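You operate a simulated robot arm through the tools that you are given. There is no shell and no other tool. Be economical: measure what you need, move in short steps, check, and stop when the job is done.

The job below is to be done with a simulated two-armed robot. You get a single attempt, and the scene is never put back.

TASK
On the top of the work table, fold the grey rag in half.

It is judged by the outcome, as a careful person would: the job done as asked, and still so three seconds after it is handed in. It fails if anything else is knocked over, pushed out of place, dropped, spilled or broken. Flat cloth is picked up by pressing the open fingertips on it (5 to 10 N) and closing them slowly along it; thin cloth reads only 2 to 8 mm in the jaws.

THE ROBOT
Two 6-joint arms with two-finger parallel grippers on one trunk, on a base that drives. Base frame: it is fixed to the floor where the robot stands at the start and does not move with it; the origin is under the middle of the robot, x ahead of it, y to its left, z up. Units: m, rad, N and s.
The left shoulder is at the start at [0.06, 0.187, 1.022], the right one opposite. Places, roughly: top of the work table [0.7, -0.5, 0.8]. Payload 1.57 kg a hand.
The TCP of each hand is the grasp point between the finger pads, 0.03 m short of the fingertips. In the tool frame z runs along the fingers and y along their closing line. The gripper opens to 0.11 m. The fingers are 0.024 m wide and 0.012 m thick; the gripper's body (0.048 by 0.112 m) begins 0.078 m behind the TCP.
Orientation is told as [roll, pitch, yaw] about the base's x, y, z axes, in that order, counted from this pose: with the fingers straight down and closing along the base's y, the tool's x points along the base's -x, its y along +y and its z along -z.

THE INTERFACE
- The arms move only by the tool arm_command. It takes "left_rows", "right_rows" or both (then of equal length, played together; a hand with none holds still); each is a list of rows, each a list of 7 numbers: the shift along the tool's x, y, z in m, then the turn, a rotation vector about the tool's x, y, z in rad, then the finger opening in m, from 0 to 0.11. In form: [[tx, ty, tz, rx, ry, rz, jaw], ...]. A call has 1 to 10 rows; each row shifts and turns the commanded pose from where the row before left it, along the tool's axes as they then stand. A row lasts 0.2 s, in which the tool goes at most 0.05 m and 0.15 rad; a call with a longer step from one row to the next is refused whole, and so is a gripper value outside its range. Where a pose cannot be reached the arm comes as near as it can. A force on the tool above 40 N (or 10 N above the force at the start of the call, whichever is more), or a blocked arm, ends the call early, and 0.2 s more pass. The fingers move at their own pace (about 0.153 m/s each) and stop on an object; they squeeze with about 31 N. The grip force told is the motor's: it shows also when the fingers shut on nothing. Time passes only in rows, and 0.2 s behind the last, so rows that do not move let the fingers close. The reply holds the time, the measured pose of the TCP, the force on the tool along the base axes, the opening and the grip force, in the units named above and with some noise, with the torque about the TCP (base axes, N m) and any sound that the robot's microphone picked up.
- Cameras (640 x 400 px; columns grow to the right, rows downward): "scene" is now at [0.0005, -0.0289, 1.5509]; the picture's right is [-0.43, -0.90, 0.00], its down [-0.77, 0.37, -0.52] and it looks along [0.47, -0.22, -0.86] (base axes); focal length 278 px, centre (320, 200). "left" rides on the left gripper at [0.07, -0.016, -0.141] in its tool frame; the picture's right is [0.23, 0.97, 0.00], its down [-0.86, 0.20, -0.48] and it looks along [-0.47, 0.11, 0.88] (tool axes); focal length 222 px, centre (320, 200). "right" rides on the right gripper at [0.07, 0.016, -0.141] in its tool frame; the picture's right is [-0.23, 0.97, 0.00], its down [-0.86, -0.20, -0.48] and it looks along [-0.47, -0.11, 0.88] (tool axes); focal length 222 px, centre (320, 200). There is no depth. A picture from a camera that has moved, and an enlarged one, comes with that camera's place and axes in the base frame and with its lens.
- camera(camera): a new picture of that camera. The clock stands still meanwhile.
- lift_body(by): slides the trunk up (or, below 0, down) by that many m; the arms and the scene camera ride with it, the base frame stays. It gives what a move gives, with no picture.
- base_move(legs): drives the robot by 1 to 6 legs, each [ahead, left, turn to the left] in m, m and rad, along the robot's own axes; the way and the turn of a leg run together, so that a leg with both is an arc; at most 1.5 m and 3.142 rad a leg. The arms and the cameras ride along, it lands a little off, and it stops where it bumps. It gives what a move gives.
- head_to(pan, tilt): turns the head with the scene camera to pan (to the left, within 1.501 rad either way) and tilt (down, from -0.506 to 1.204), counted from straight ahead of the robot. It gives what a move gives.
- close_up(camera, box): a new picture of the part [left, top, right, bottom] of that camera's present view, enlarged. The clock stands still meanwhile.
- sign_off(): hands the job in; it is judged then, once.

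Work in short steps. Places have to be worked out from the pictures, the camera data and where the tool is seen: move nearer, look again, correct. Check each grasp and each placing, and mend what went wrong. You have 120 turns and 108 pictures in all, those below and enlarged ones among them. Open the grippers and draw the arms clear of the work before you hand the job in, unless the task says otherwise; then end with one line.

The tools are called after "Call:" by a JSON object that holds its "api" and its "payload". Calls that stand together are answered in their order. arm_command: Moves the arms, as the interface text tells. Its arguments: {"type":"object","properties":{"left_rows":{"type":"array"},"right_rows":{"type":"array"}},"required":[]} The other tools are called the same way: lift_body (by) slides the trunk up or down; base_move (legs) drives the base; head_to (pan, tilt) turns the head that bears the scene camera; camera (camera) takes a picture; close_up (camera, box) takes an enlarged picture of a part of a camera's view; sign_off () hands the job in.

At the start:

```text
time: 0.0
left_ee_pos: [0.4684, 0.0316, 1.0071]
left_tcp_rot: [-0.001, 0.001, 0.0]
left_force: [-0.1, -0.1, 0.1]
left_moment: [0.0, -0.02, 0.0]
left_finger_gap: 0.11
left_finger_force: 0.1
right_ee_pos: [0.3875, -0.3058, 0.982]
right_tcp_rot: [0.0, 0.001, 0.0]
right_force: [0.0, 0.6, -0.1]
right_moment: [-0.01, 0.02, -0.02]
right_finger_gap: 0.1102
right_finger_force: 0.1
trunk travel left (down, up): [-0.65, 0.34]
robot x, y, heading: [0.0012, -0.0003, -0.0]
head pan, tilt: [-0.449, 1.028]
```

scene: 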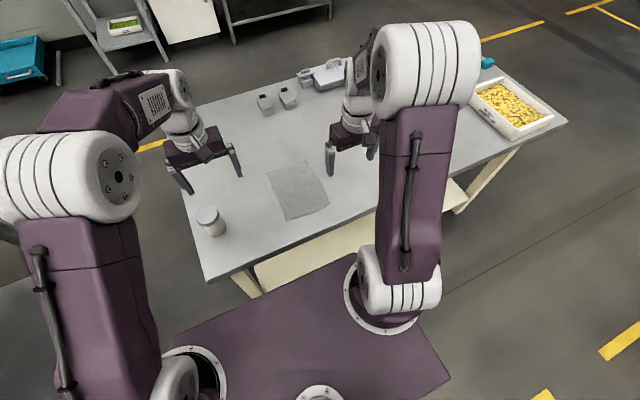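
right: 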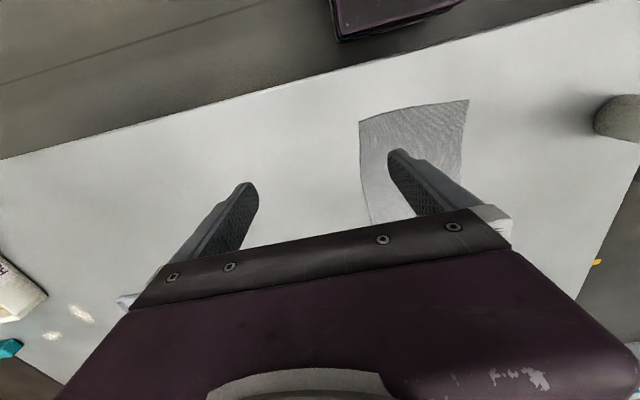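
left: 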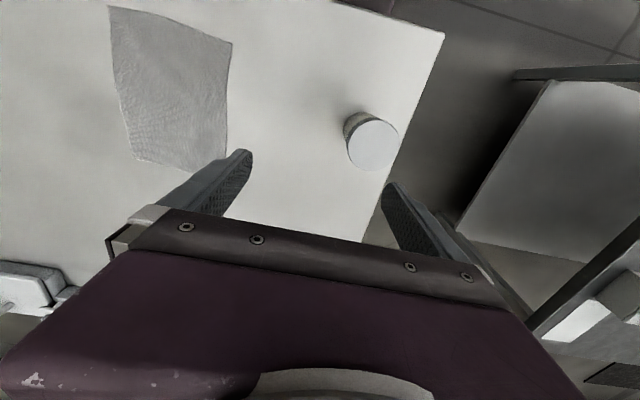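

The rag seems to lie at about x 0.39–0.59, y −0.25 to −0.10, off to the robot's right. I'll drive sideways so it is centred between the arms, then look again.

Call:
{"api": "base_move", "payload": {"legs": [[0, -0.17, 0]]}}

Call:
{"api": "head_to", "payload": {"pan": 0.0, "tilt": 1.0}}

Call:
{"api": "camera", "payload": {"camera": "scene"}}

```text
time: 1.5
left_ee_pos: [0.4699, -0.1343, 1.006]
left_tcp_rot: [0.0, -0.001, 0.0]
left_force: [0.3, 1.1, 0.1]
left_moment: [0.0, 0.06, 0.03]
left_finger_gap: 0.1101
left_finger_force: 0.1
right_ee_pos: [0.3874, -0.4729, 0.9818]
right_tcp_rot: [-0.001, -0.001, 0.001]
right_force: [-0.6, -0.3, -0.9]
right_moment: [0.03, 0.03, -0.01]
right_finger_gap: 0.11
right_finger_force: 0.1
trunk travel left (down, up): [-0.65, 0.34]
robot x, y, heading: [0.0, -0.1685, -0.006]
head pan, tilt: [-0.449, 1.028]
```

```text
time: 2.4
left_ee_pos: [0.4678, -0.1361, 1.0068]
left_tcp_rot: [0.002, 0.0, 0.0]
left_force: [-0.1, -1.1, 0.1]
left_moment: [-0.01, -0.01, -0.02]
left_finger_gap: 0.1103
left_finger_force: 0.0
right_ee_pos: [0.3879, -0.4735, 0.9815]
right_tcp_rot: [-0.001, -0.001, 0.001]
right_force: [0.4, -0.7, -0.3]
right_moment: [-0.04, -0.01, 0.0]
right_finger_gap: 0.1099
right_finger_force: 0.1
trunk travel left (down, up): [-0.65, 0.34]
robot x, y, heading: [0.0014, -0.1698, 0.002]
head pan, tilt: [0.0, 1.0]
```

```text
104 pictures are left
camera scene: at [0.009, -0.1681, 1.5528], right [0.0, -1.0, 0.0], down [-0.84, 0.0, -0.54], along [0.54, 0.0, -0.84], focal length 278 px, centre (320, 200)
```

scene: 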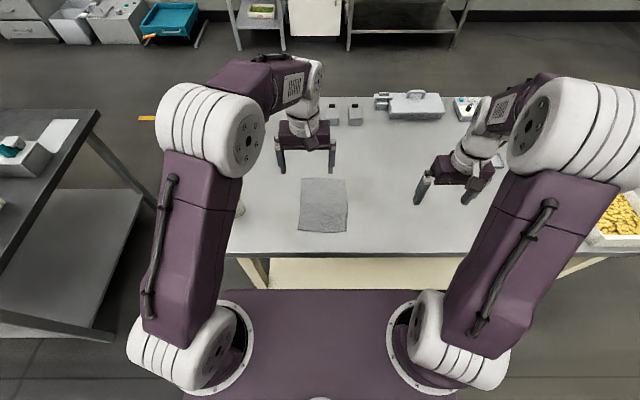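

Good view; I enlarge the rag for corner measurement.

Call:
{"api": "close_up", "payload": {"camera": "scene", "box": [240, 150, 400, 250]}}

Call:
{"api": "camera", "payload": {"camera": "left"}}

```text
4.00 times, centred on (320, 200) of scene
camera zoom: at [0.009, -0.1681, 1.5528], right [0.0, -1.0, 0.0], down [-0.84, 0.0, -0.54], along [0.54, 0.0, -0.84], focal length 1112 px, centre (320, 200)
```

zoom: 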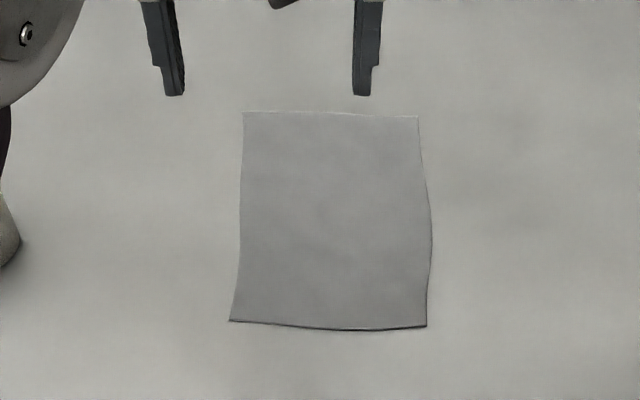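

```text
102 pictures are left
camera left: at [0.3989, -0.1511, 1.1479], right [-0.23, 0.97, 0.0], down [0.86, 0.2, 0.48], along [0.47, 0.11, -0.88], focal length 222 px, centre (320, 200)
```

left: 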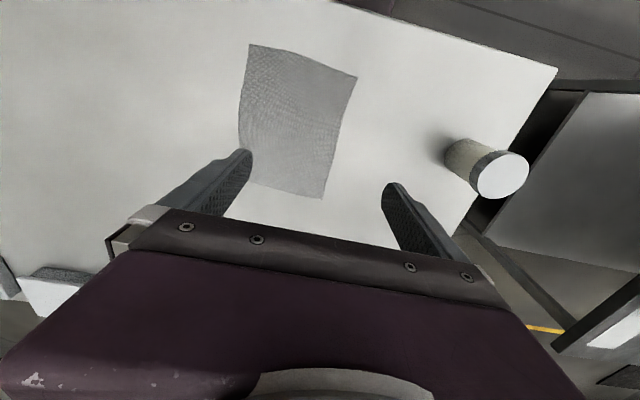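

Corners: far (0.581,−0.103), (0.577,−0.251); near (0.380,−0.248), (0.384,−0.100): about 0.20 × 0.15 m. I'll turn both hands so they close along x (cameras outward), to take the two far corners.

Call:
{"api": "arm_command", "payload": {"left_rows": [[0, 0, 0, 0, 0, 0.15, 0.11], [0, 0, 0, 0, 0, 0.15, 0.11], [0, 0, 0, 0, 0, 0.15, 0.11], [0, 0, 0, 0, 0, 0.15, 0.11], [0, 0, 0, 0, 0, 0.15, 0.11], [0, 0, 0, 0, 0, 0.15, 0.11], [0, 0, 0, 0, 0, 0.15, 0.11], [0, 0, 0, 0, 0, 0.15, 0.11], [0, 0, 0, 0, 0, 0.15, 0.11], [0, 0, 0, 0, 0, 0.15, 0.11]], "right_rows": [[0, 0, 0, 0, 0, -0.15, 0.11], [0, 0, 0, 0, 0, -0.15, 0.11], [0, 0, 0, 0, 0, -0.15, 0.11], [0, 0, 0, 0, 0, -0.15, 0.11], [0, 0, 0, 0, 0, -0.15, 0.11], [0, 0, 0, 0, 0, -0.15, 0.11], [0, 0, 0, 0, 0, -0.15, 0.11], [0, 0, 0, 0, 0, -0.15, 0.11], [0, 0, 0, 0, 0, -0.15, 0.11], [0, 0, 0, 0, 0, -0.15, 0.11]]}}

```text
time: 4.6
left_ee_pos: [0.4682, -0.1352, 1.0066]
left_tcp_rot: [-0.001, 0.001, -1.502]
left_force: [-0.3, 0.5, 0.5]
left_moment: [0.01, 0.02, -0.04]
left_finger_gap: 0.1098
left_finger_force: 0.1
right_ee_pos: [0.3876, -0.474, 0.9828]
right_tcp_rot: [0.0, -0.001, 1.501]
right_force: [1.1, 0.7, -0.5]
right_moment: [-0.03, 0.04, -0.02]
right_finger_gap: 0.11
right_finger_force: 0.0
trunk travel left (down, up): [-0.65, 0.34]
robot x, y, heading: [-0.0, -0.1708, 0.001]
head pan, tilt: [0.0, 1.0]
```

Both turn freely. Finish the turn and go above the far corners at z≈0.88 with 0.03 m openings.

Call:
{"api": "arm_command", "payload": {"left_rows": [[0, 0, 0, 0, 0, 0.069, 0.11], [0.0021, 0.0131, 0.018, 0, 0, 0, 0.09], [0.0021, 0.0131, 0.018, 0, 0, 0, 0.07], [0.0021, 0.0131, 0.018, 0, 0, 0, 0.05], [0.0021, 0.0131, 0.018, 0, 0, 0, 0.03], [0.0021, 0.0131, 0.018, 0, 0, 0, 0.03], [0.0021, 0.0131, 0.018, 0, 0, 0, 0.03], [0.0021, 0.0131, 0.018, 0, 0, 0, 0.03]], "right_rows": [[0, 0, 0, 0, 0, -0.069, 0.11], [-0.0346, -0.0241, 0.0147, 0, 0, 0, 0.09], [-0.0346, -0.0241, 0.0147, 0, 0, 0, 0.07], [-0.0346, -0.0241, 0.0147, 0, 0, 0, 0.05], [-0.0346, -0.0241, 0.0147, 0, 0, 0, 0.03], [-0.0346, -0.0241, 0.0147, 0, 0, 0, 0.03], [-0.0346, -0.0241, 0.0147, 0, 0, 0, 0.03], [-0.0346, -0.0241, 0.0147, 0, 0, 0, 0.03]]}}

Call:
{"api": "camera", "payload": {"camera": "scene"}}

Call:
{"api": "camera", "payload": {"camera": "left"}}

Call:
{"api": "camera", "payload": {"camera": "right"}}

```text
time: 6.4
left_ee_pos: [0.5612, -0.1211, 0.8786]
left_tcp_rot: [-0.001, -0.001, -1.567]
left_force: [0.5, -0.6, 0.1]
left_moment: [-0.01, 0.01, 0.01]
left_finger_gap: 0.0301
left_finger_force: 0.1
right_ee_pos: [0.5586, -0.2325, 0.8784]
right_tcp_rot: [0.003, 0.001, 1.567]
right_force: [-0.2, 0.4, 0.4]
right_moment: [-0.03, 0.06, 0.01]
right_finger_gap: 0.03
right_finger_force: 0.1
trunk travel left (down, up): [-0.65, 0.34]
robot x, y, heading: [-0.0012, -0.1674, -0.005]
head pan, tilt: [0.0, 1.0]
```

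```text
101 pictures are left
camera scene: at [0.0116, -0.1674, 1.5529], right [0.0, -1.0, 0.0], down [-0.84, 0.0, -0.54], along [0.54, 0.0, -0.84], focal length 278 px, centre (320, 200)
```

scene: 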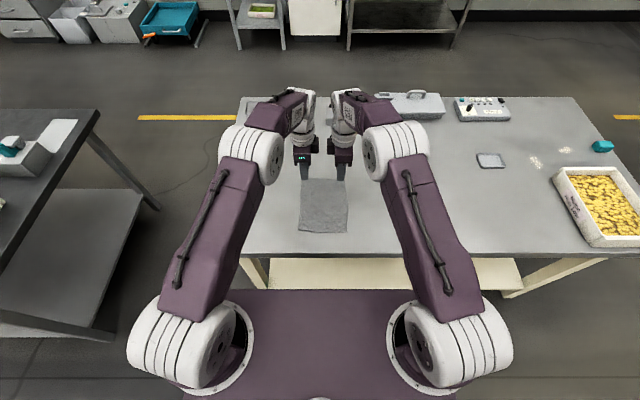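

```text
100 pictures are left
camera left: at [0.5457, -0.0502, 1.0204], right [0.97, 0.23, 0.0], down [0.2, -0.85, 0.48], along [0.11, -0.47, -0.88], focal length 222 px, centre (320, 200)
```

left: 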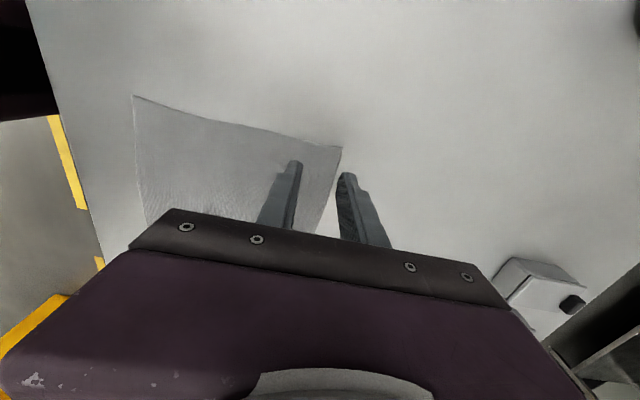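

```text
99 pictures are left
camera right: at [0.5424, -0.3022, 1.0194], right [-0.97, 0.23, 0.0], down [0.2, 0.85, 0.48], along [0.11, 0.46, -0.88], focal length 222 px, centre (320, 200)
```

right: 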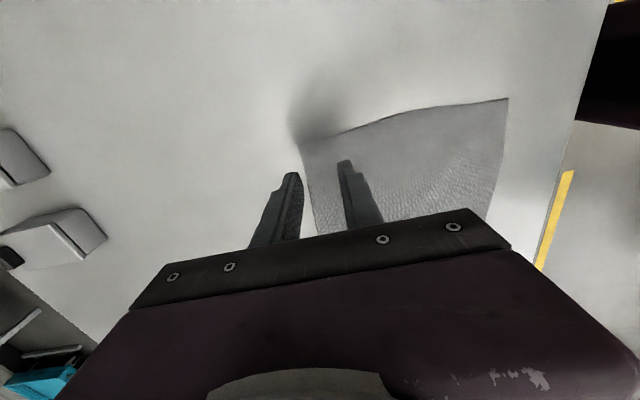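

Left camera also gives the far-left corner at (0.580, −0.1045) with z=0.80, agreeing. Shift 8 mm inward so both fingers bear on cloth, and lower to just above contact.

Call:
{"api": "arm_command", "payload": {"left_rows": [[0, -0.008, 0.01, 0, 0, 0, 0.03], [0, 0, 0.015, 0, 0, 0, 0.03], [0, 0, 0.015, 0, 0, 0, 0.03], [0, 0, 0.003, 0, 0, 0, 0.03]], "right_rows": [[0, 0.008, 0.01, 0, 0, 0, 0.03], [0, 0, 0.015, 0, 0, 0, 0.03], [0, 0, 0.015, 0, 0, 0, 0.03], [0, 0, 0.003, 0, 0, 0, 0.03]]}}

Call:
{"api": "camera", "payload": {"camera": "left"}}

Call:
{"api": "camera", "payload": {"camera": "right"}}

```text
time: 7.4
left_ee_pos: [0.5512, -0.1211, 0.8348]
left_tcp_rot: [0.0, 0.0, -1.566]
left_force: [-0.2, 1.0, 0.2]
left_moment: [-0.03, 0.0, 0.0]
left_finger_gap: 0.0302
left_finger_force: 0.1
right_ee_pos: [0.5478, -0.2324, 0.8351]
right_tcp_rot: [0.0, 0.001, 1.57]
right_force: [0.4, -0.1, 0.2]
right_moment: [0.0, 0.0, -0.02]
right_finger_gap: 0.03
right_finger_force: 0.1
trunk travel left (down, up): [-0.65, 0.34]
robot x, y, heading: [0.0012, -0.1718, 0.003]
head pan, tilt: [0.0, 1.0]
```

```text
98 pictures are left
camera left: at [0.5357, -0.0511, 0.978], right [0.97, 0.23, 0.0], down [0.2, -0.85, 0.48], along [0.11, -0.47, -0.88], focal length 222 px, centre (320, 200)
```

left: 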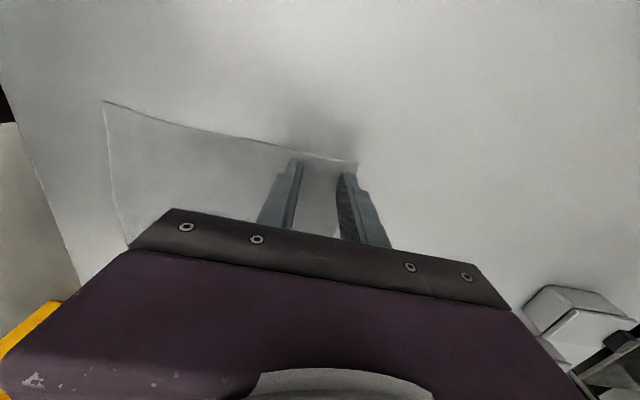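

```text
97 pictures are left
camera right: at [0.5325, -0.3026, 0.9763], right [-0.97, 0.23, 0.0], down [0.2, 0.85, 0.48], along [0.11, 0.47, -0.88], focal length 222 px, centre (320, 200)
```

right: 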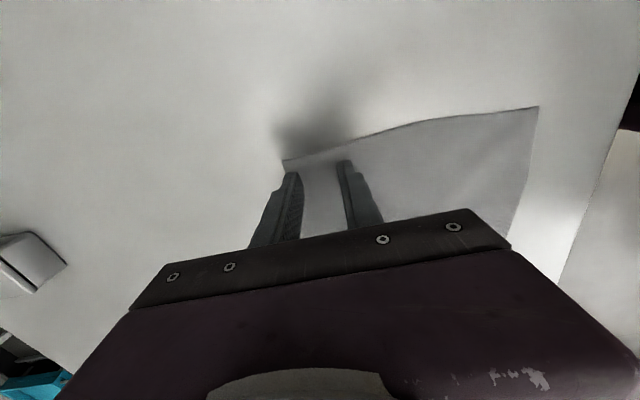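

Both hands straddle well at each corner. Lower in millimetre steps until a press of 5–10 N shows.

Call:
{"api": "arm_command", "payload": {"left_rows": [[0, 0, 0.002, 0, 0, 0, 0.03], [0, 0, 0.002, 0, 0, 0, 0.03], [0, 0, 0.001, 0, 0, 0, 0.03]], "right_rows": [[0, 0, 0.002, 0, 0, 0, 0.03], [0, 0, 0.002, 0, 0, 0, 0.03], [0, 0, 0.001, 0, 0, 0, 0.03]]}}

```text
time: 8.2
left_ee_pos: [0.5508, -0.1214, 0.832]
left_tcp_rot: [0.001, 0.002, -1.567]
left_force: [-0.2, 0.3, -1.0]
left_moment: [-0.02, 0.0, 0.02]
left_finger_gap: 0.0298
left_finger_force: 0.1
right_ee_pos: [0.5484, -0.2327, 0.8316]
right_tcp_rot: [-0.002, 0.0, 1.57]
right_force: [0.9, -0.5, 2.7]
right_moment: [0.01, -0.04, -0.01]
right_finger_gap: 0.03
right_finger_force: 0.1
trunk travel left (down, up): [-0.65, 0.34]
robot x, y, heading: [0.0007, -0.1672, 0.004]
head pan, tilt: [0.0, 1.0]
```

Right begins to touch at about 0.8315; two more millimetres on each.

Call:
{"api": "arm_command", "payload": {"left_rows": [[0, 0, 0.001, 0, 0, 0, 0.03], [0, 0, 0.001, 0, 0, 0, 0.03]], "right_rows": [[0, 0, 0.001, 0, 0, 0, 0.03], [0, 0, 0.0005, 0, 0, 0, 0.03]]}}

```text
time: 8.8
left_ee_pos: [0.552, -0.1217, 0.8318]
left_tcp_rot: [0.004, 0.001, -1.567]
left_force: [0.7, 0.0, 4.9]
left_moment: [0.0, 0.0, -0.01]
left_finger_gap: 0.0302
left_finger_force: 0.0
right_ee_pos: [0.5479, -0.2318, 0.8322]
right_tcp_rot: [-0.004, 0.0, 1.57]
right_force: [2.2, -2.1, 13.4]
right_moment: [-0.13, 0.05, 0.01]
right_finger_gap: 0.0298
right_finger_force: 0.0
trunk travel left (down, up): [-0.65, 0.34]
robot x, y, heading: [0.0029, -0.1688, 0.004]
head pan, tilt: [0.0, 1.0]
```

Left 5 N, right 13 N; adjust slightly and then close slowly.

Call:
{"api": "arm_command", "payload": {"left_rows": [[0, 0, 0.0005, 0, 0, 0, 0.03], [0, 0, 0, 0, 0, 0, 0.026], [0, 0, 0, 0, 0, 0, 0.022], [0, 0, 0, 0, 0, 0, 0.018], [0, 0, 0, 0, 0, 0, 0.014], [0, 0, 0, 0, 0, 0, 0.01], [0, 0, 0, 0, 0, 0, 0.006], [0, 0, 0, 0, 0, 0, 0.002], [0, 0, 0, 0, 0, 0, 0], [0, 0, 0, 0, 0, 0, 0]], "right_rows": [[0, 0, -0.0006, 0, 0, 0, 0.03], [0, 0, 0, 0, 0, 0, 0.026], [0, 0, 0, 0, 0, 0, 0.022], [0, 0, 0, 0, 0, 0, 0.018], [0, 0, 0, 0, 0, 0, 0.014], [0, 0, 0, 0, 0, 0, 0.01], [0, 0, 0, 0, 0, 0, 0.006], [0, 0, 0, 0, 0, 0, 0.002], [0, 0, 0, 0, 0, 0, 0], [0, 0, 0, 0, 0, 0, 0]]}}

Call:
{"api": "camera", "payload": {"camera": "left"}}

Call:
{"api": "camera", "payload": {"camera": "right"}}

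```text
time: 11.0
left_ee_pos: [0.5516, -0.121, 0.8302]
left_tcp_rot: [0.003, 0.0, -1.567]
left_force: [1.3, 0.0, 23.7]
left_moment: [0.07, 0.0, 0.03]
left_finger_gap: 0.0066
left_finger_force: 26.5
right_ee_pos: [0.5467, -0.2324, 0.8314]
right_tcp_rot: [-0.004, 0.001, 1.569]
right_force: [-0.5, 0.2, 0.5]
right_moment: [0.0, 0.01, 0.0]
right_finger_gap: 0.0069
right_finger_force: 26.0
trunk travel left (down, up): [-0.65, 0.34]
robot x, y, heading: [0.0002, -0.1677, 0.002]
head pan, tilt: [0.0, 1.0]
```

```text
96 pictures are left
camera left: at [0.5337, -0.0512, 0.9729], right [0.97, 0.23, 0.0], down [0.2, -0.85, 0.48], along [0.11, -0.47, -0.88], focal length 222 px, centre (320, 200)
```

left: 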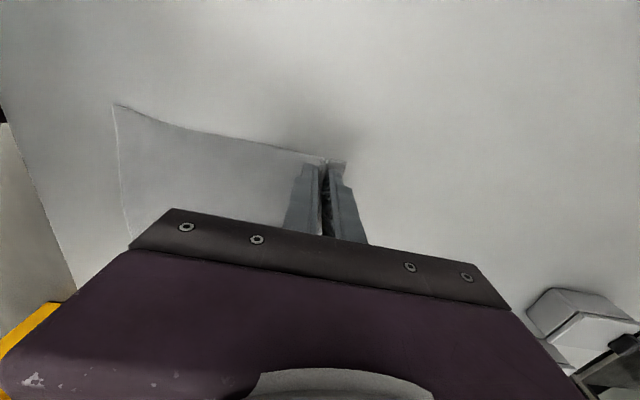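

```text
95 pictures are left
camera right: at [0.5306, -0.3024, 0.9727], right [-0.97, 0.23, 0.0], down [0.2, 0.85, 0.48], along [0.11, 0.47, -0.88], focal length 222 px, centre (320, 200)
```

right: 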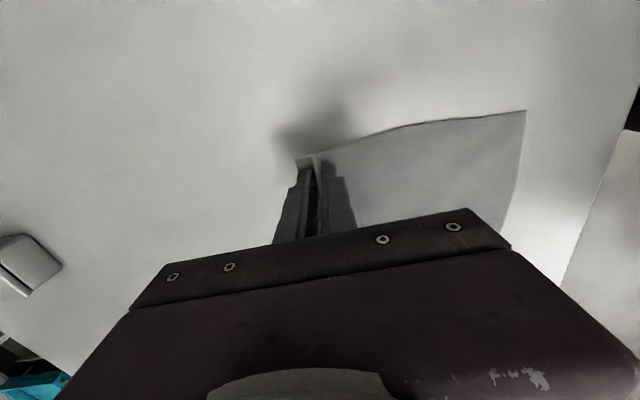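

Both read 7 mm with cloth between. Lift 4 cm with a slight move back and check.

Call:
{"api": "arm_command", "payload": {"left_rows": [[0, 0, -0.01, 0, 0, 0, 0], [0, -0.003, -0.015, 0, 0, 0, 0], [0, -0.005, -0.015, 0, 0, 0, 0]], "right_rows": [[0, 0, -0.01, 0, 0, 0, 0], [0, 0.003, -0.015, 0, 0, 0, 0], [0, 0.005, -0.015, 0, 0, 0, 0]]}}

Call:
{"api": "camera", "payload": {"camera": "left"}}

Call:
{"api": "close_up", "payload": {"camera": "scene", "box": [240, 150, 400, 250]}}

Call:
{"api": "camera", "payload": {"camera": "right"}}

```text
time: 11.8
left_ee_pos: [0.5423, -0.1214, 0.8694]
left_tcp_rot: [0.0, 0.0, -1.566]
left_force: [0.4, 0.0, -0.1]
left_moment: [-0.02, 0.02, 0.0]
left_finger_gap: 0.0062
left_finger_force: 26.5
right_ee_pos: [0.5407, -0.2324, 0.8708]
right_tcp_rot: [-0.001, 0.0, 1.569]
right_force: [0.0, 0.2, -0.2]
right_moment: [-0.01, 0.01, -0.04]
right_finger_gap: 0.0067
right_finger_force: 26.7
trunk travel left (down, up): [-0.65, 0.34]
robot x, y, heading: [-0.0068, -0.1669, 0.0]
head pan, tilt: [0.0, 1.0]
```

```text
94 pictures are left
camera left: at [0.5262, -0.0513, 1.0112], right [0.97, 0.23, 0.0], down [0.2, -0.85, 0.48], along [0.11, -0.47, -0.88], focal length 222 px, centre (320, 200)
```

left: 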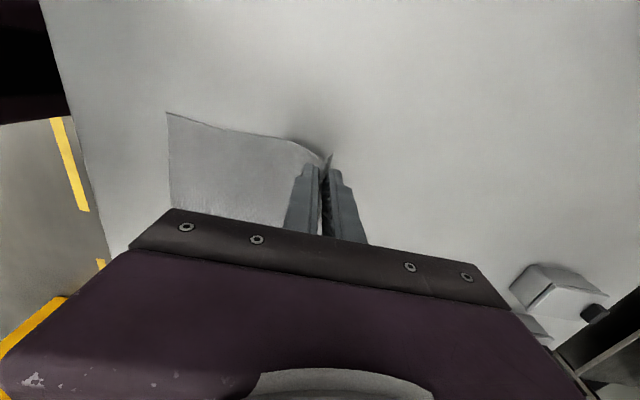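

```text
4.00 times, centred on (320, 200) of scene
camera zoom: at [0.0086, -0.1685, 1.5527], right [0.0, -1.0, 0.0], down [-0.84, 0.0, -0.54], along [0.54, 0.0, -0.84], focal length 1112 px, centre (320, 200)
```

zoom: 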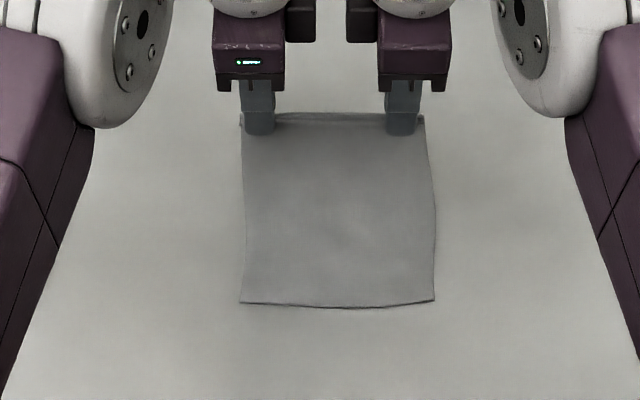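

```text
92 pictures are left
camera right: at [0.5252, -0.3022, 1.0112], right [-0.97, 0.23, 0.0], down [0.2, 0.85, 0.48], along [0.11, 0.47, -0.88], focal length 222 px, centre (320, 200)
```

right: 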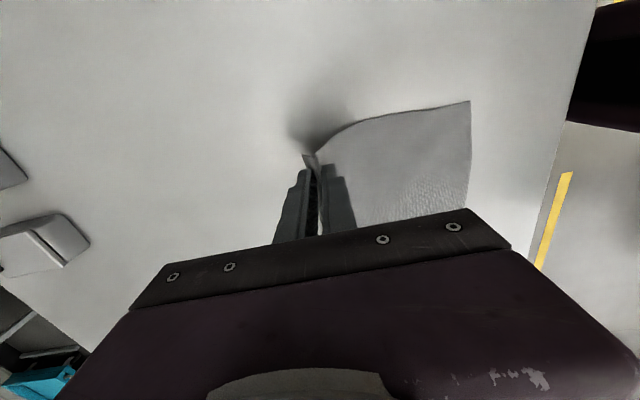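

Both corners are held and the near edge now lies at x≈0.40 (the rag slid ~18 mm), so the fold line should be x≈0.497. Carry the held edge back in a low arc over that line, slowly.

Call:
{"api": "arm_command", "payload": {"left_rows": [[0, -0.009, -0.003, 0, 0, 0, 0], [0, -0.009, -0.003, 0, 0, 0, 0], [0, -0.009, -0.002, 0, 0, 0, 0], [0, -0.009, -0.001, 0, 0, 0, 0], [0, -0.009, 0, 0, 0, 0, 0]], "right_rows": [[0, 0.009, -0.003, 0, 0, 0, 0], [0, 0.009, -0.003, 0, 0, 0, 0], [0, 0.009, -0.002, 0, 0, 0, 0], [0, 0.009, -0.001, 0, 0, 0, 0], [0, 0.009, 0, 0, 0, 0, 0]]}}

Call:
{"api": "camera", "payload": {"camera": "left"}}

Call:
{"api": "close_up", "payload": {"camera": "scene", "box": [240, 150, 400, 250]}}

```text
time: 13.0
left_ee_pos: [0.4981, -0.1203, 0.8786]
left_tcp_rot: [0.0, 0.0, -1.566]
left_force: [0.0, -0.7, -0.2]
left_moment: [0.01, -0.03, 0.0]
left_finger_gap: 0.0068
left_finger_force: 26.1
right_ee_pos: [0.4953, -0.2335, 0.8799]
right_tcp_rot: [0.0, 0.0, 1.569]
right_force: [-0.1, 0.3, -0.1]
right_moment: [0.0, -0.02, -0.02]
right_finger_gap: 0.007
right_finger_force: 26.2
trunk travel left (down, up): [-0.65, 0.34]
robot x, y, heading: [-0.0013, -0.1694, -0.001]
head pan, tilt: [0.0, 1.0]
```

```text
91 pictures are left
camera left: at [0.4821, -0.051, 1.0201], right [0.97, 0.23, 0.0], down [0.2, -0.85, 0.48], along [0.11, -0.47, -0.88], focal length 222 px, centre (320, 200)
```

left: 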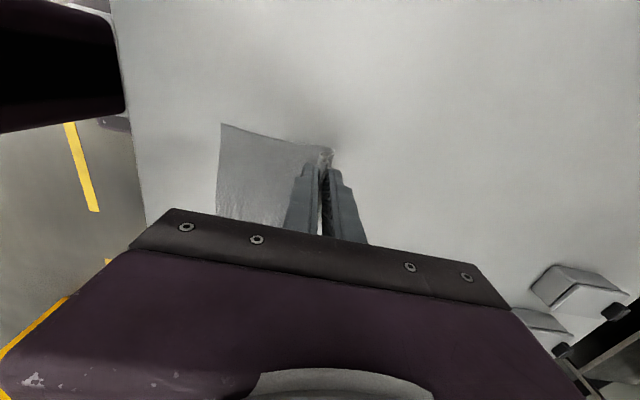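

```text
4.00 times, centred on (320, 200) of scene
camera zoom: at [0.0086, -0.1686, 1.5528], right [0.0, -1.0, 0.0], down [-0.84, 0.0, -0.54], along [0.54, 0.0, -0.84], focal length 1112 px, centre (320, 200)
```

zoom: 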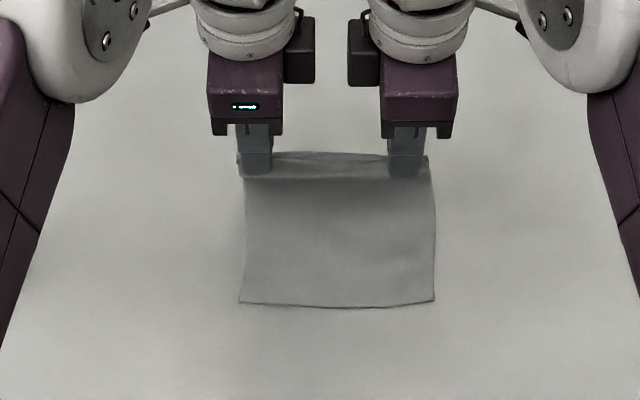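

The near edge stays put. Continue over and down towards x≈0.455.

Call:
{"api": "arm_command", "payload": {"left_rows": [[0, -0.009, 0, 0, 0, 0, 0], [0, -0.009, 0.002, 0, 0, 0, 0], [0, -0.009, 0.004, 0, 0, 0, 0], [0, -0.009, 0.006, 0, 0, 0, 0], [0, -0.009, 0.007, 0, 0, 0, 0]], "right_rows": [[0, 0.009, 0, 0, 0, 0, 0], [0, 0.009, 0.002, 0, 0, 0, 0], [0, 0.009, 0.004, 0, 0, 0, 0], [0, 0.009, 0.006, 0, 0, 0, 0], [0, 0.009, 0.007, 0, 0, 0, 0]]}}

Call:
{"api": "camera", "payload": {"camera": "left"}}

Call:
{"api": "close_up", "payload": {"camera": "scene", "box": [240, 150, 400, 250]}}

```text
time: 14.2
left_ee_pos: [0.4545, -0.1209, 0.8599]
left_tcp_rot: [0.0, 0.001, -1.568]
left_force: [-0.3, -0.7, -0.8]
left_moment: [0.02, -0.02, 0.03]
left_finger_gap: 0.0068
left_finger_force: 26.3
right_ee_pos: [0.4514, -0.2326, 0.8604]
right_tcp_rot: [0.0, 0.0, 1.57]
right_force: [-0.4, 0.8, 0.3]
right_moment: [0.02, 0.0, 0.0]
right_finger_gap: 0.0066
right_finger_force: 26.0
trunk travel left (down, up): [-0.65, 0.34]
robot x, y, heading: [-0.0014, -0.1701, 0.001]
head pan, tilt: [0.0, 1.0]
```

```text
89 pictures are left
camera left: at [0.4379, -0.0509, 1.0012], right [0.97, 0.23, 0.0], down [0.2, -0.85, 0.48], along [0.11, -0.47, -0.88], focal length 222 px, centre (320, 200)
```

left: 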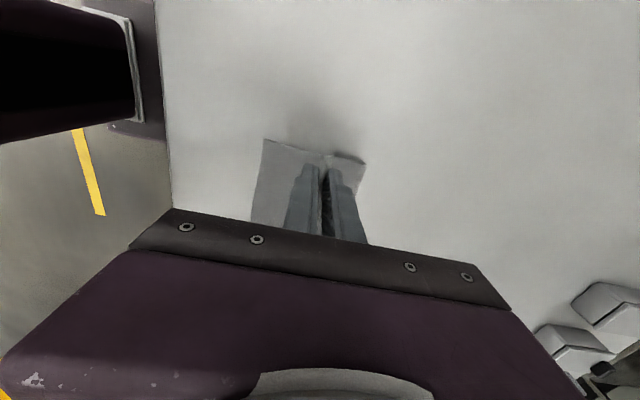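

```text
4.00 times, centred on (320, 200) of scene
camera zoom: at [0.0089, -0.1685, 1.5528], right [0.0, -1.0, 0.0], down [-0.84, 0.0, -0.54], along [0.54, 0.0, -0.84], focal length 1112 px, centre (320, 200)
```

zoom: 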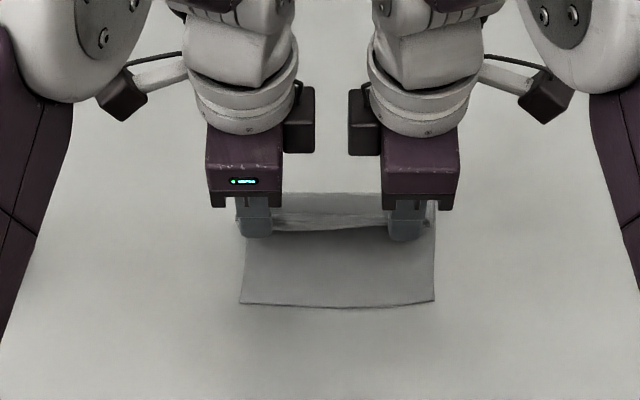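

The sheet has turned over. I look closer at the strip between the hands to see how the tail lies.

Call:
{"api": "close_up", "payload": {"camera": "scene", "box": [288, 185, 360, 230]}}

Call:
{"api": "close_up", "payload": {"camera": "left", "box": [230, 110, 390, 210]}}

```text
8.89 times, centred on (324, 208) of scene
camera zoom: at [0.0089, -0.1685, 1.5528], right [0.0, -1.0, 0.0], down [-0.84, 0.0, -0.54], along [0.54, 0.0, -0.84], focal length 2471 px, centre (284, 133)
```

zoom: 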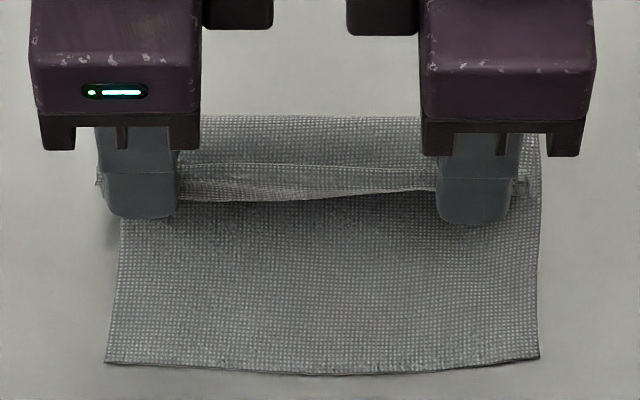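

```text
4.00 times, centred on (310, 160) of left
camera zoom: at [0.4379, -0.0509, 1.0012], right [0.97, 0.23, 0.0], down [0.2, -0.85, 0.48], along [0.11, -0.47, -0.88], focal length 888 px, centre (360, 360)
```

zoom: 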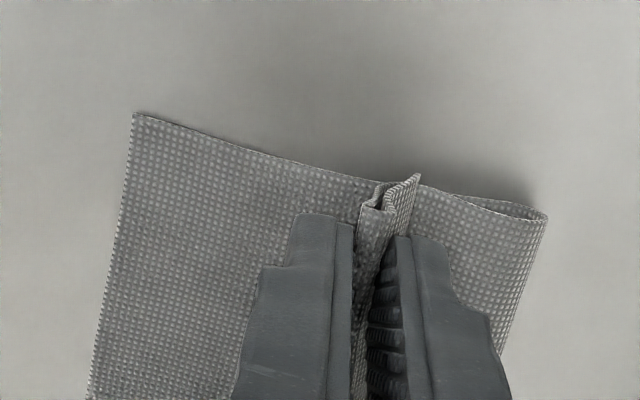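

Clear view: the sheet turns over at the right, with only a ~1 cm crest and tail at the grip. Move 2 cm further and lower to just above the lower layer.

Call:
{"api": "arm_command", "payload": {"left_rows": [[0, -0.007, 0.005, 0, 0, 0, 0], [0, -0.007, 0.006, 0, 0, 0, 0], [0, -0.006, 0.006, 0, 0, 0, 0], [0, 0, 0.005, 0, 0, 0, 0]], "right_rows": [[0, 0.007, 0.005, 0, 0, 0, 0], [0, 0.007, 0.006, 0, 0, 0, 0], [0, 0.006, 0.006, 0, 0, 0, 0], [0, 0, 0.005, 0, 0, 0, 0]]}}

Call:
{"api": "close_up", "payload": {"camera": "left", "box": [230, 110, 390, 210]}}

Call:
{"api": "close_up", "payload": {"camera": "scene", "box": [280, 180, 368, 235]}}

```text
time: 15.2
left_ee_pos: [0.4334, -0.1215, 0.8381]
left_tcp_rot: [0.0, 0.0, -1.567]
left_force: [0.5, 0.5, -0.2]
left_moment: [0.01, 0.01, 0.01]
left_finger_gap: 0.0066
left_finger_force: 26.3
right_ee_pos: [0.4302, -0.2314, 0.8381]
right_tcp_rot: [0.001, 0.0, 1.569]
right_force: [-0.3, 1.2, 0.5]
right_moment: [0.0, 0.02, 0.02]
right_finger_gap: 0.0066
right_finger_force: 26.4
trunk travel left (down, up): [-0.65, 0.34]
robot x, y, heading: [0.0023, -0.1689, -0.001]
head pan, tilt: [0.0, 1.0]
```

```text
4.00 times, centred on (310, 160) of left
camera zoom: at [0.4178, -0.0508, 0.9792], right [0.97, 0.23, 0.0], down [0.2, -0.85, 0.48], along [0.11, -0.47, -0.88], focal length 888 px, centre (360, 360)
```

zoom: 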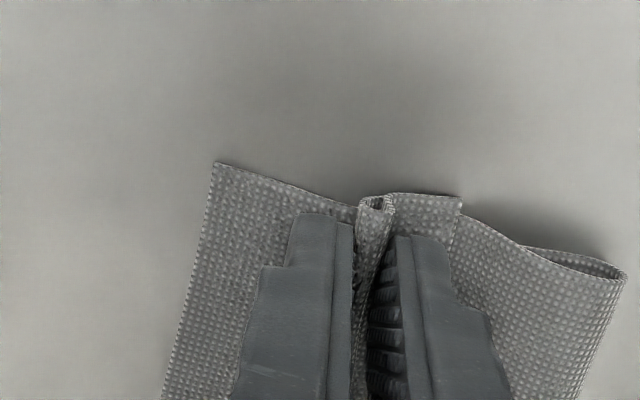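

```text
7.27 times, centred on (324, 208) of scene
camera zoom: at [0.0094, -0.1685, 1.5528], right [0.0, -1.0, 0.0], down [-0.84, 0.0, -0.54], along [0.54, 0.0, -0.84], focal length 2022 px, centre (291, 146)
```

zoom: 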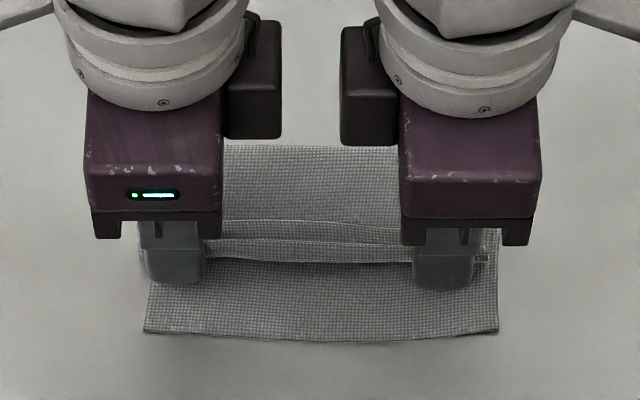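

The tail (~17 mm) lies turned over on the top. Raising 2 cm before opening gives it room to spring out; then I check.

Call:
{"api": "arm_command", "payload": {"left_rows": [[0, -0.006, -0.008, 0, 0, 0, 0], [0, -0.006, -0.008, 0, 0, 0, 0], [0, 0, 0, 0, 0, 0, 0], [0, 0, 0, 0, 0, 0, 0.05], [0, 0, 0, 0, 0, 0, 0.05], [0, 0, 0, 0, 0, 0, 0.05]], "right_rows": [[0, 0.006, -0.008, 0, 0, 0, 0], [0, 0.006, -0.008, 0, 0, 0, 0], [0, 0, 0, 0, 0, 0, 0], [0, 0, 0, 0, 0, 0, 0.05], [0, 0, 0, 0, 0, 0, 0.05], [0, 0, 0, 0, 0, 0, 0.05]]}}

Call:
{"api": "close_up", "payload": {"camera": "left", "box": [210, 90, 410, 215]}}

Call:
{"api": "close_up", "payload": {"camera": "scene", "box": [280, 180, 368, 235]}}

```text
time: 16.6
left_ee_pos: [0.4221, -0.1208, 0.8523]
left_tcp_rot: [0.0, 0.0, -1.568]
left_force: [-0.5, -0.2, -0.7]
left_moment: [-0.01, -0.02, 0.01]
left_finger_gap: 0.0502
left_finger_force: 0.2
right_ee_pos: [0.4184, -0.2316, 0.854]
right_tcp_rot: [0.0, 0.001, 1.569]
right_force: [-0.4, -0.3, -0.4]
right_moment: [0.04, 0.02, -0.01]
right_finger_gap: 0.05
right_finger_force: 0.0
trunk travel left (down, up): [-0.65, 0.34]
robot x, y, heading: [0.0001, -0.1697, 0.002]
head pan, tilt: [0.0, 1.0]
```

```text
3.20 times, centred on (310, 152) of left
camera zoom: at [0.4062, -0.0506, 0.9952], right [0.97, 0.23, 0.0], down [0.2, -0.85, 0.48], along [0.11, -0.47, -0.88], focal length 711 px, centre (352, 352)
```

zoom: 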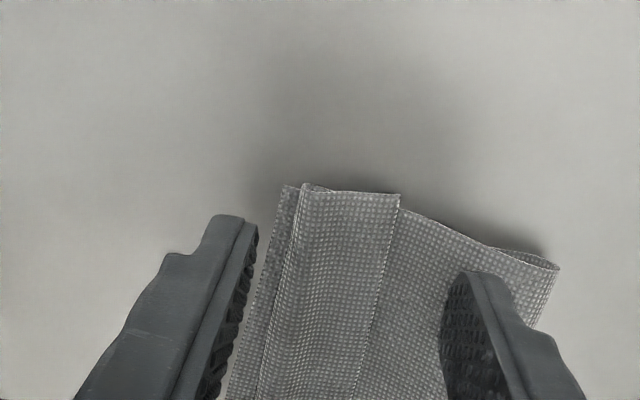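

```text
7.27 times, centred on (324, 208) of scene
camera zoom: at [0.0091, -0.1685, 1.5528], right [0.0, -1.0, 0.0], down [-0.84, 0.0, -0.54], along [0.54, 0.0, -0.84], focal length 2022 px, centre (291, 146)
```

zoom: 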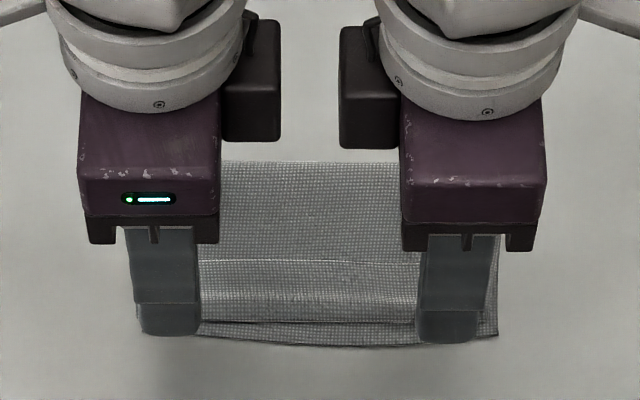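

As feared, the top layer has a ~26 mm hem folded back on it: hem edge at x≈0.431, crease at 0.402, main fold at 0.484. I'll take this flap right at its free edge (inner finger ~10 mm from it, far finger just past it) so it can be turned out with almost no tail. First position above it.

Call:
{"api": "arm_command", "payload": {"left_rows": [[0, 0, -0.01, 0, 0, 0, 0.05], [0, 0.005, 0, 0, 0, 0, 0.03], [0, 0.005, 0, 0, 0, 0, 0.022], [0, 0, 0.01, 0, 0, 0, 0.022], [0, 0, 0.008, 0, 0, 0, 0.022]], "right_rows": [[0, 0, -0.01, 0, 0, 0, 0.05], [0, -0.006, 0, 0, 0, 0, 0.03], [0, -0.0065, 0, 0, 0, 0, 0.022], [0, 0, 0.01, 0, 0, 0, 0.022], [0, 0, 0.009, 0, 0, 0, 0.022]]}}

Call:
{"api": "close_up", "payload": {"camera": "left", "box": [230, 110, 390, 210]}}

Call:
{"api": "close_up", "payload": {"camera": "right", "box": [250, 110, 410, 210]}}

```text
time: 17.8
left_ee_pos: [0.4321, -0.1209, 0.8462]
left_tcp_rot: [-0.001, 0.0, -1.567]
left_force: [0.0, 0.4, 0.1]
left_moment: [-0.03, 0.04, -0.02]
left_finger_gap: 0.0221
left_finger_force: 0.0
right_ee_pos: [0.4308, -0.232, 0.846]
right_tcp_rot: [0.0, -0.001, 1.568]
right_force: [-0.3, -0.2, -0.4]
right_moment: [0.06, 0.0, -0.01]
right_finger_gap: 0.0221
right_finger_force: 0.1
trunk travel left (down, up): [-0.65, 0.34]
robot x, y, heading: [0.0023, -0.1685, 0.001]
head pan, tilt: [0.0, 1.0]
```

```text
4.00 times, centred on (310, 160) of left
camera zoom: at [0.4164, -0.0511, 0.9871], right [0.97, 0.23, 0.0], down [0.2, -0.85, 0.48], along [0.11, -0.47, -0.88], focal length 888 px, centre (360, 360)
```

zoom: 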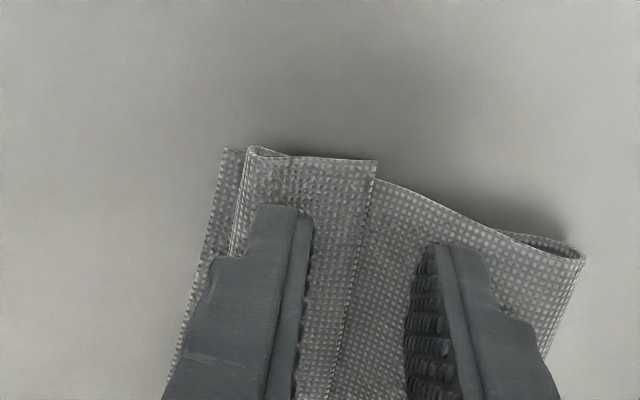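

```text
4.00 times, centred on (330, 160) of right
camera zoom: at [0.4158, -0.3017, 0.9863], right [-0.97, 0.23, 0.0], down [0.2, 0.85, 0.48], along [0.11, 0.47, -0.88], focal length 888 px, centre (280, 360)
```

zoom: 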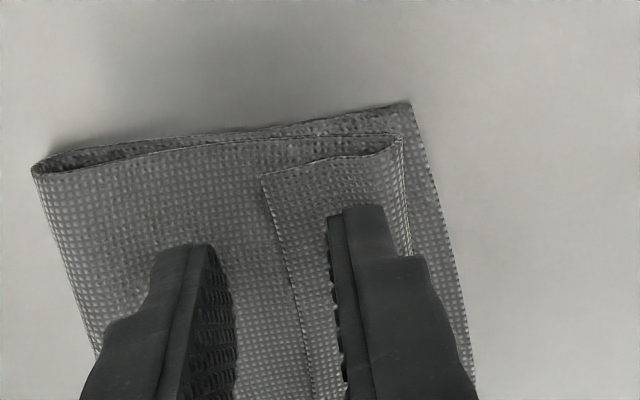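

Straddling correctly. Lower onto the layers gently.

Call:
{"api": "arm_command", "payload": {"left_rows": [[0, 0, 0.004, 0, 0, 0, 0.022], [0, 0, 0.004, 0, 0, 0, 0.022], [0, 0, 0.003, 0, 0, 0, 0.022]], "right_rows": [[0, 0, 0.004, 0, 0, 0, 0.022], [0, 0, 0.004, 0, 0, 0, 0.022], [0, 0, 0.003, 0, 0, 0, 0.022]]}}

```text
time: 18.6
left_ee_pos: [0.432, -0.1208, 0.8348]
left_tcp_rot: [-0.001, 0.0, -1.568]
left_force: [0.2, 0.0, 0.9]
left_moment: [0.02, 0.0, 0.01]
left_finger_gap: 0.0221
left_finger_force: 0.0
right_ee_pos: [0.4317, -0.2304, 0.8344]
right_tcp_rot: [0.002, 0.002, 1.57]
right_force: [0.4, -0.1, 0.2]
right_moment: [-0.02, 0.03, -0.01]
right_finger_gap: 0.022
right_finger_force: 0.0
trunk travel left (down, up): [-0.65, 0.34]
robot x, y, heading: [0.0006, -0.1687, 0.0]
head pan, tilt: [0.0, 1.0]
```

Call:
{"api": "arm_command", "payload": {"left_rows": [[0, 0, 0.0015, 0, 0, 0, 0.022], [0, 0, 0, 0, 0, 0, 0.022]], "right_rows": [[0, 0, 0.0015, 0, 0, 0, 0.022], [0, 0, 0, 0, 0, 0, 0.022]]}}

```text
time: 19.2
left_ee_pos: [0.4317, -0.1215, 0.8325]
left_tcp_rot: [0.0, 0.0, -1.569]
left_force: [0.7, 0.0, 1.0]
left_moment: [0.03, 0.03, 0.02]
left_finger_gap: 0.0219
left_finger_force: 0.0
right_ee_pos: [0.4312, -0.2324, 0.8324]
right_tcp_rot: [0.001, 0.001, 1.568]
right_force: [0.4, 0.5, 2.9]
right_moment: [0.02, 0.05, 0.03]
right_finger_gap: 0.0223
right_finger_force: 0.0
trunk travel left (down, up): [-0.65, 0.34]
robot x, y, heading: [0.0004, -0.1672, 0.0]
head pan, tilt: [0.0, 1.0]
```

Contact is light (1–3 N). Press under a millimetre more, and close with the hand moving +x so only the near finger sweeps the flap.

Call:
{"api": "arm_command", "payload": {"left_rows": [[0, 0, 0.001, 0, 0, 0, 0.022], [0, 0.002, 0, 0, 0, 0, 0.018], [0, 0.002, 0, 0, 0, 0, 0.014], [0, 0.002, 0, 0, 0, 0, 0.01], [0, 0.002, 0, 0, 0, 0, 0.006], [0, 0.001, 0, 0, 0, 0, 0.002], [0, 0, 0, 0, 0, 0, 0], [0, 0, 0, 0, 0, 0, 0]], "right_rows": [[0, 0, 0.0005, 0, 0, 0, 0.022], [0, -0.002, 0, 0, 0, 0, 0.018], [0, -0.002, 0, 0, 0, 0, 0.014], [0, -0.002, 0, 0, 0, 0, 0.01], [0, -0.002, 0, 0, 0, 0, 0.006], [0, -0.001, 0, 0, 0, 0, 0.002], [0, 0, 0, 0, 0, 0, 0], [0, 0, 0, 0, 0, 0, 0]]}}

Call:
{"api": "close_up", "payload": {"camera": "left", "box": [230, 110, 390, 210]}}

Call:
{"api": "close_up", "payload": {"camera": "right", "box": [250, 110, 410, 210]}}

```text
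time: 21.0
left_ee_pos: [0.4387, -0.1209, 0.8325]
left_tcp_rot: [0.002, 0.001, -1.567]
left_force: [-1.4, -2.3, 9.7]
left_moment: [-0.01, 0.1, 0.01]
left_finger_gap: 0.0029
left_finger_force: 24.6
right_ee_pos: [0.4392, -0.2327, 0.834]
right_tcp_rot: [-0.001, 0.001, 1.57]
right_force: [-0.6, 2.6, 6.3]
right_moment: [0.07, 0.06, -0.03]
right_finger_gap: 0.0016
right_finger_force: 23.9
trunk travel left (down, up): [-0.65, 0.34]
robot x, y, heading: [0.0006, -0.1682, 0.002]
head pan, tilt: [0.0, 1.0]
```

```text
4.00 times, centred on (310, 160) of left
camera zoom: at [0.423, -0.0513, 0.9746], right [0.97, 0.23, 0.0], down [0.2, -0.85, 0.48], along [0.11, -0.47, -0.88], focal length 888 px, centre (360, 360)
```

zoom: 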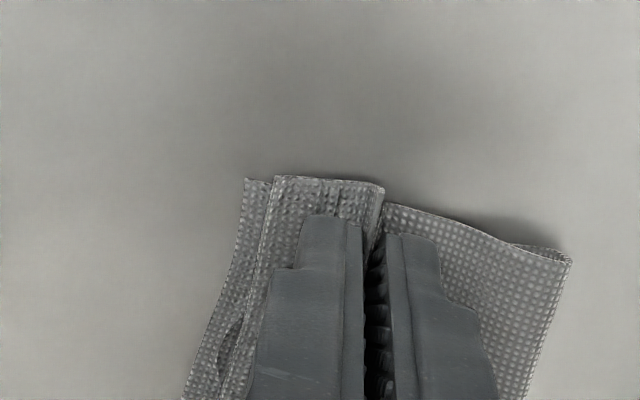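

```text
4.00 times, centred on (330, 160) of right
camera zoom: at [0.4221, -0.3022, 0.9737], right [-0.97, 0.23, 0.0], down [0.2, 0.85, 0.48], along [0.11, 0.47, -0.88], focal length 888 px, centre (280, 360)
```

zoom: 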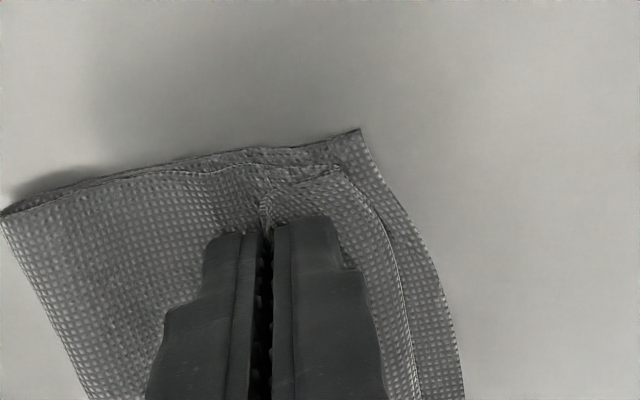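

Left reads 2.9 mm, right 1.6 mm: perhaps the flap edge itself. Lift 15 mm and look.

Call:
{"api": "arm_command", "payload": {"left_rows": [[0, 0, -0.005, 0, 0, 0, 0], [0, 0, -0.01, 0, 0, 0, 0]], "right_rows": [[0, 0, -0.005, 0, 0, 0, 0], [0, 0, -0.01, 0, 0, 0, 0]]}}

Call:
{"api": "close_up", "payload": {"camera": "left", "box": [230, 110, 390, 210]}}

Call:
{"api": "close_up", "payload": {"camera": "right", "box": [250, 110, 410, 210]}}

Call:
{"api": "close_up", "payload": {"camera": "scene", "box": [280, 180, 368, 235]}}

```text
time: 21.6
left_ee_pos: [0.4394, -0.1215, 0.8479]
left_tcp_rot: [0.002, 0.0, -1.566]
left_force: [-0.3, -0.2, 0.6]
left_moment: [0.02, -0.07, -0.02]
left_finger_gap: 0.0029
left_finger_force: 23.8
right_ee_pos: [0.4397, -0.2326, 0.8487]
right_tcp_rot: [0.0, 0.0, 1.569]
right_force: [-0.7, 0.7, 0.0]
right_moment: [0.03, -0.03, -0.01]
right_finger_gap: 0.0016
right_finger_force: 23.4
trunk travel left (down, up): [-0.65, 0.34]
robot x, y, heading: [-0.0011, -0.166, 0.003]
head pan, tilt: [0.0, 1.0]
```

```text
4.00 times, centred on (310, 160) of left
camera zoom: at [0.4237, -0.0515, 0.9894], right [0.97, 0.23, 0.0], down [0.2, -0.85, 0.48], along [0.11, -0.47, -0.88], focal length 888 px, centre (360, 360)
```

zoom: 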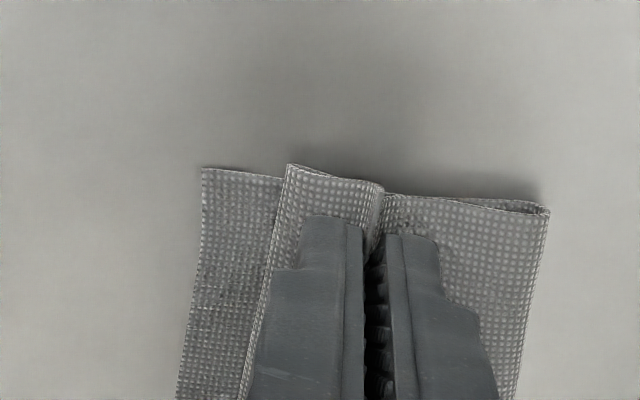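

```text
4.00 times, centred on (330, 160) of right
camera zoom: at [0.4233, -0.3019, 0.988], right [-0.97, 0.23, 0.0], down [0.2, 0.85, 0.48], along [0.11, 0.47, -0.88], focal length 888 px, centre (280, 360)
```

zoom: 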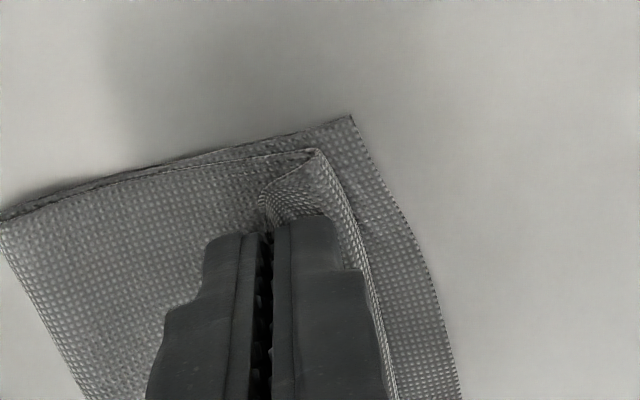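

```text
7.27 times, centred on (324, 208) of scene
camera zoom: at [0.0076, -0.1685, 1.5527], right [0.0, -1.0, 0.0], down [-0.84, 0.0, -0.54], along [0.54, 0.0, -0.84], focal length 2022 px, centre (291, 146)
```

zoom: 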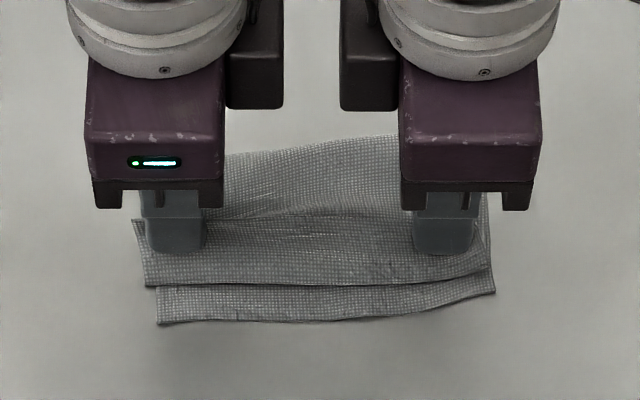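

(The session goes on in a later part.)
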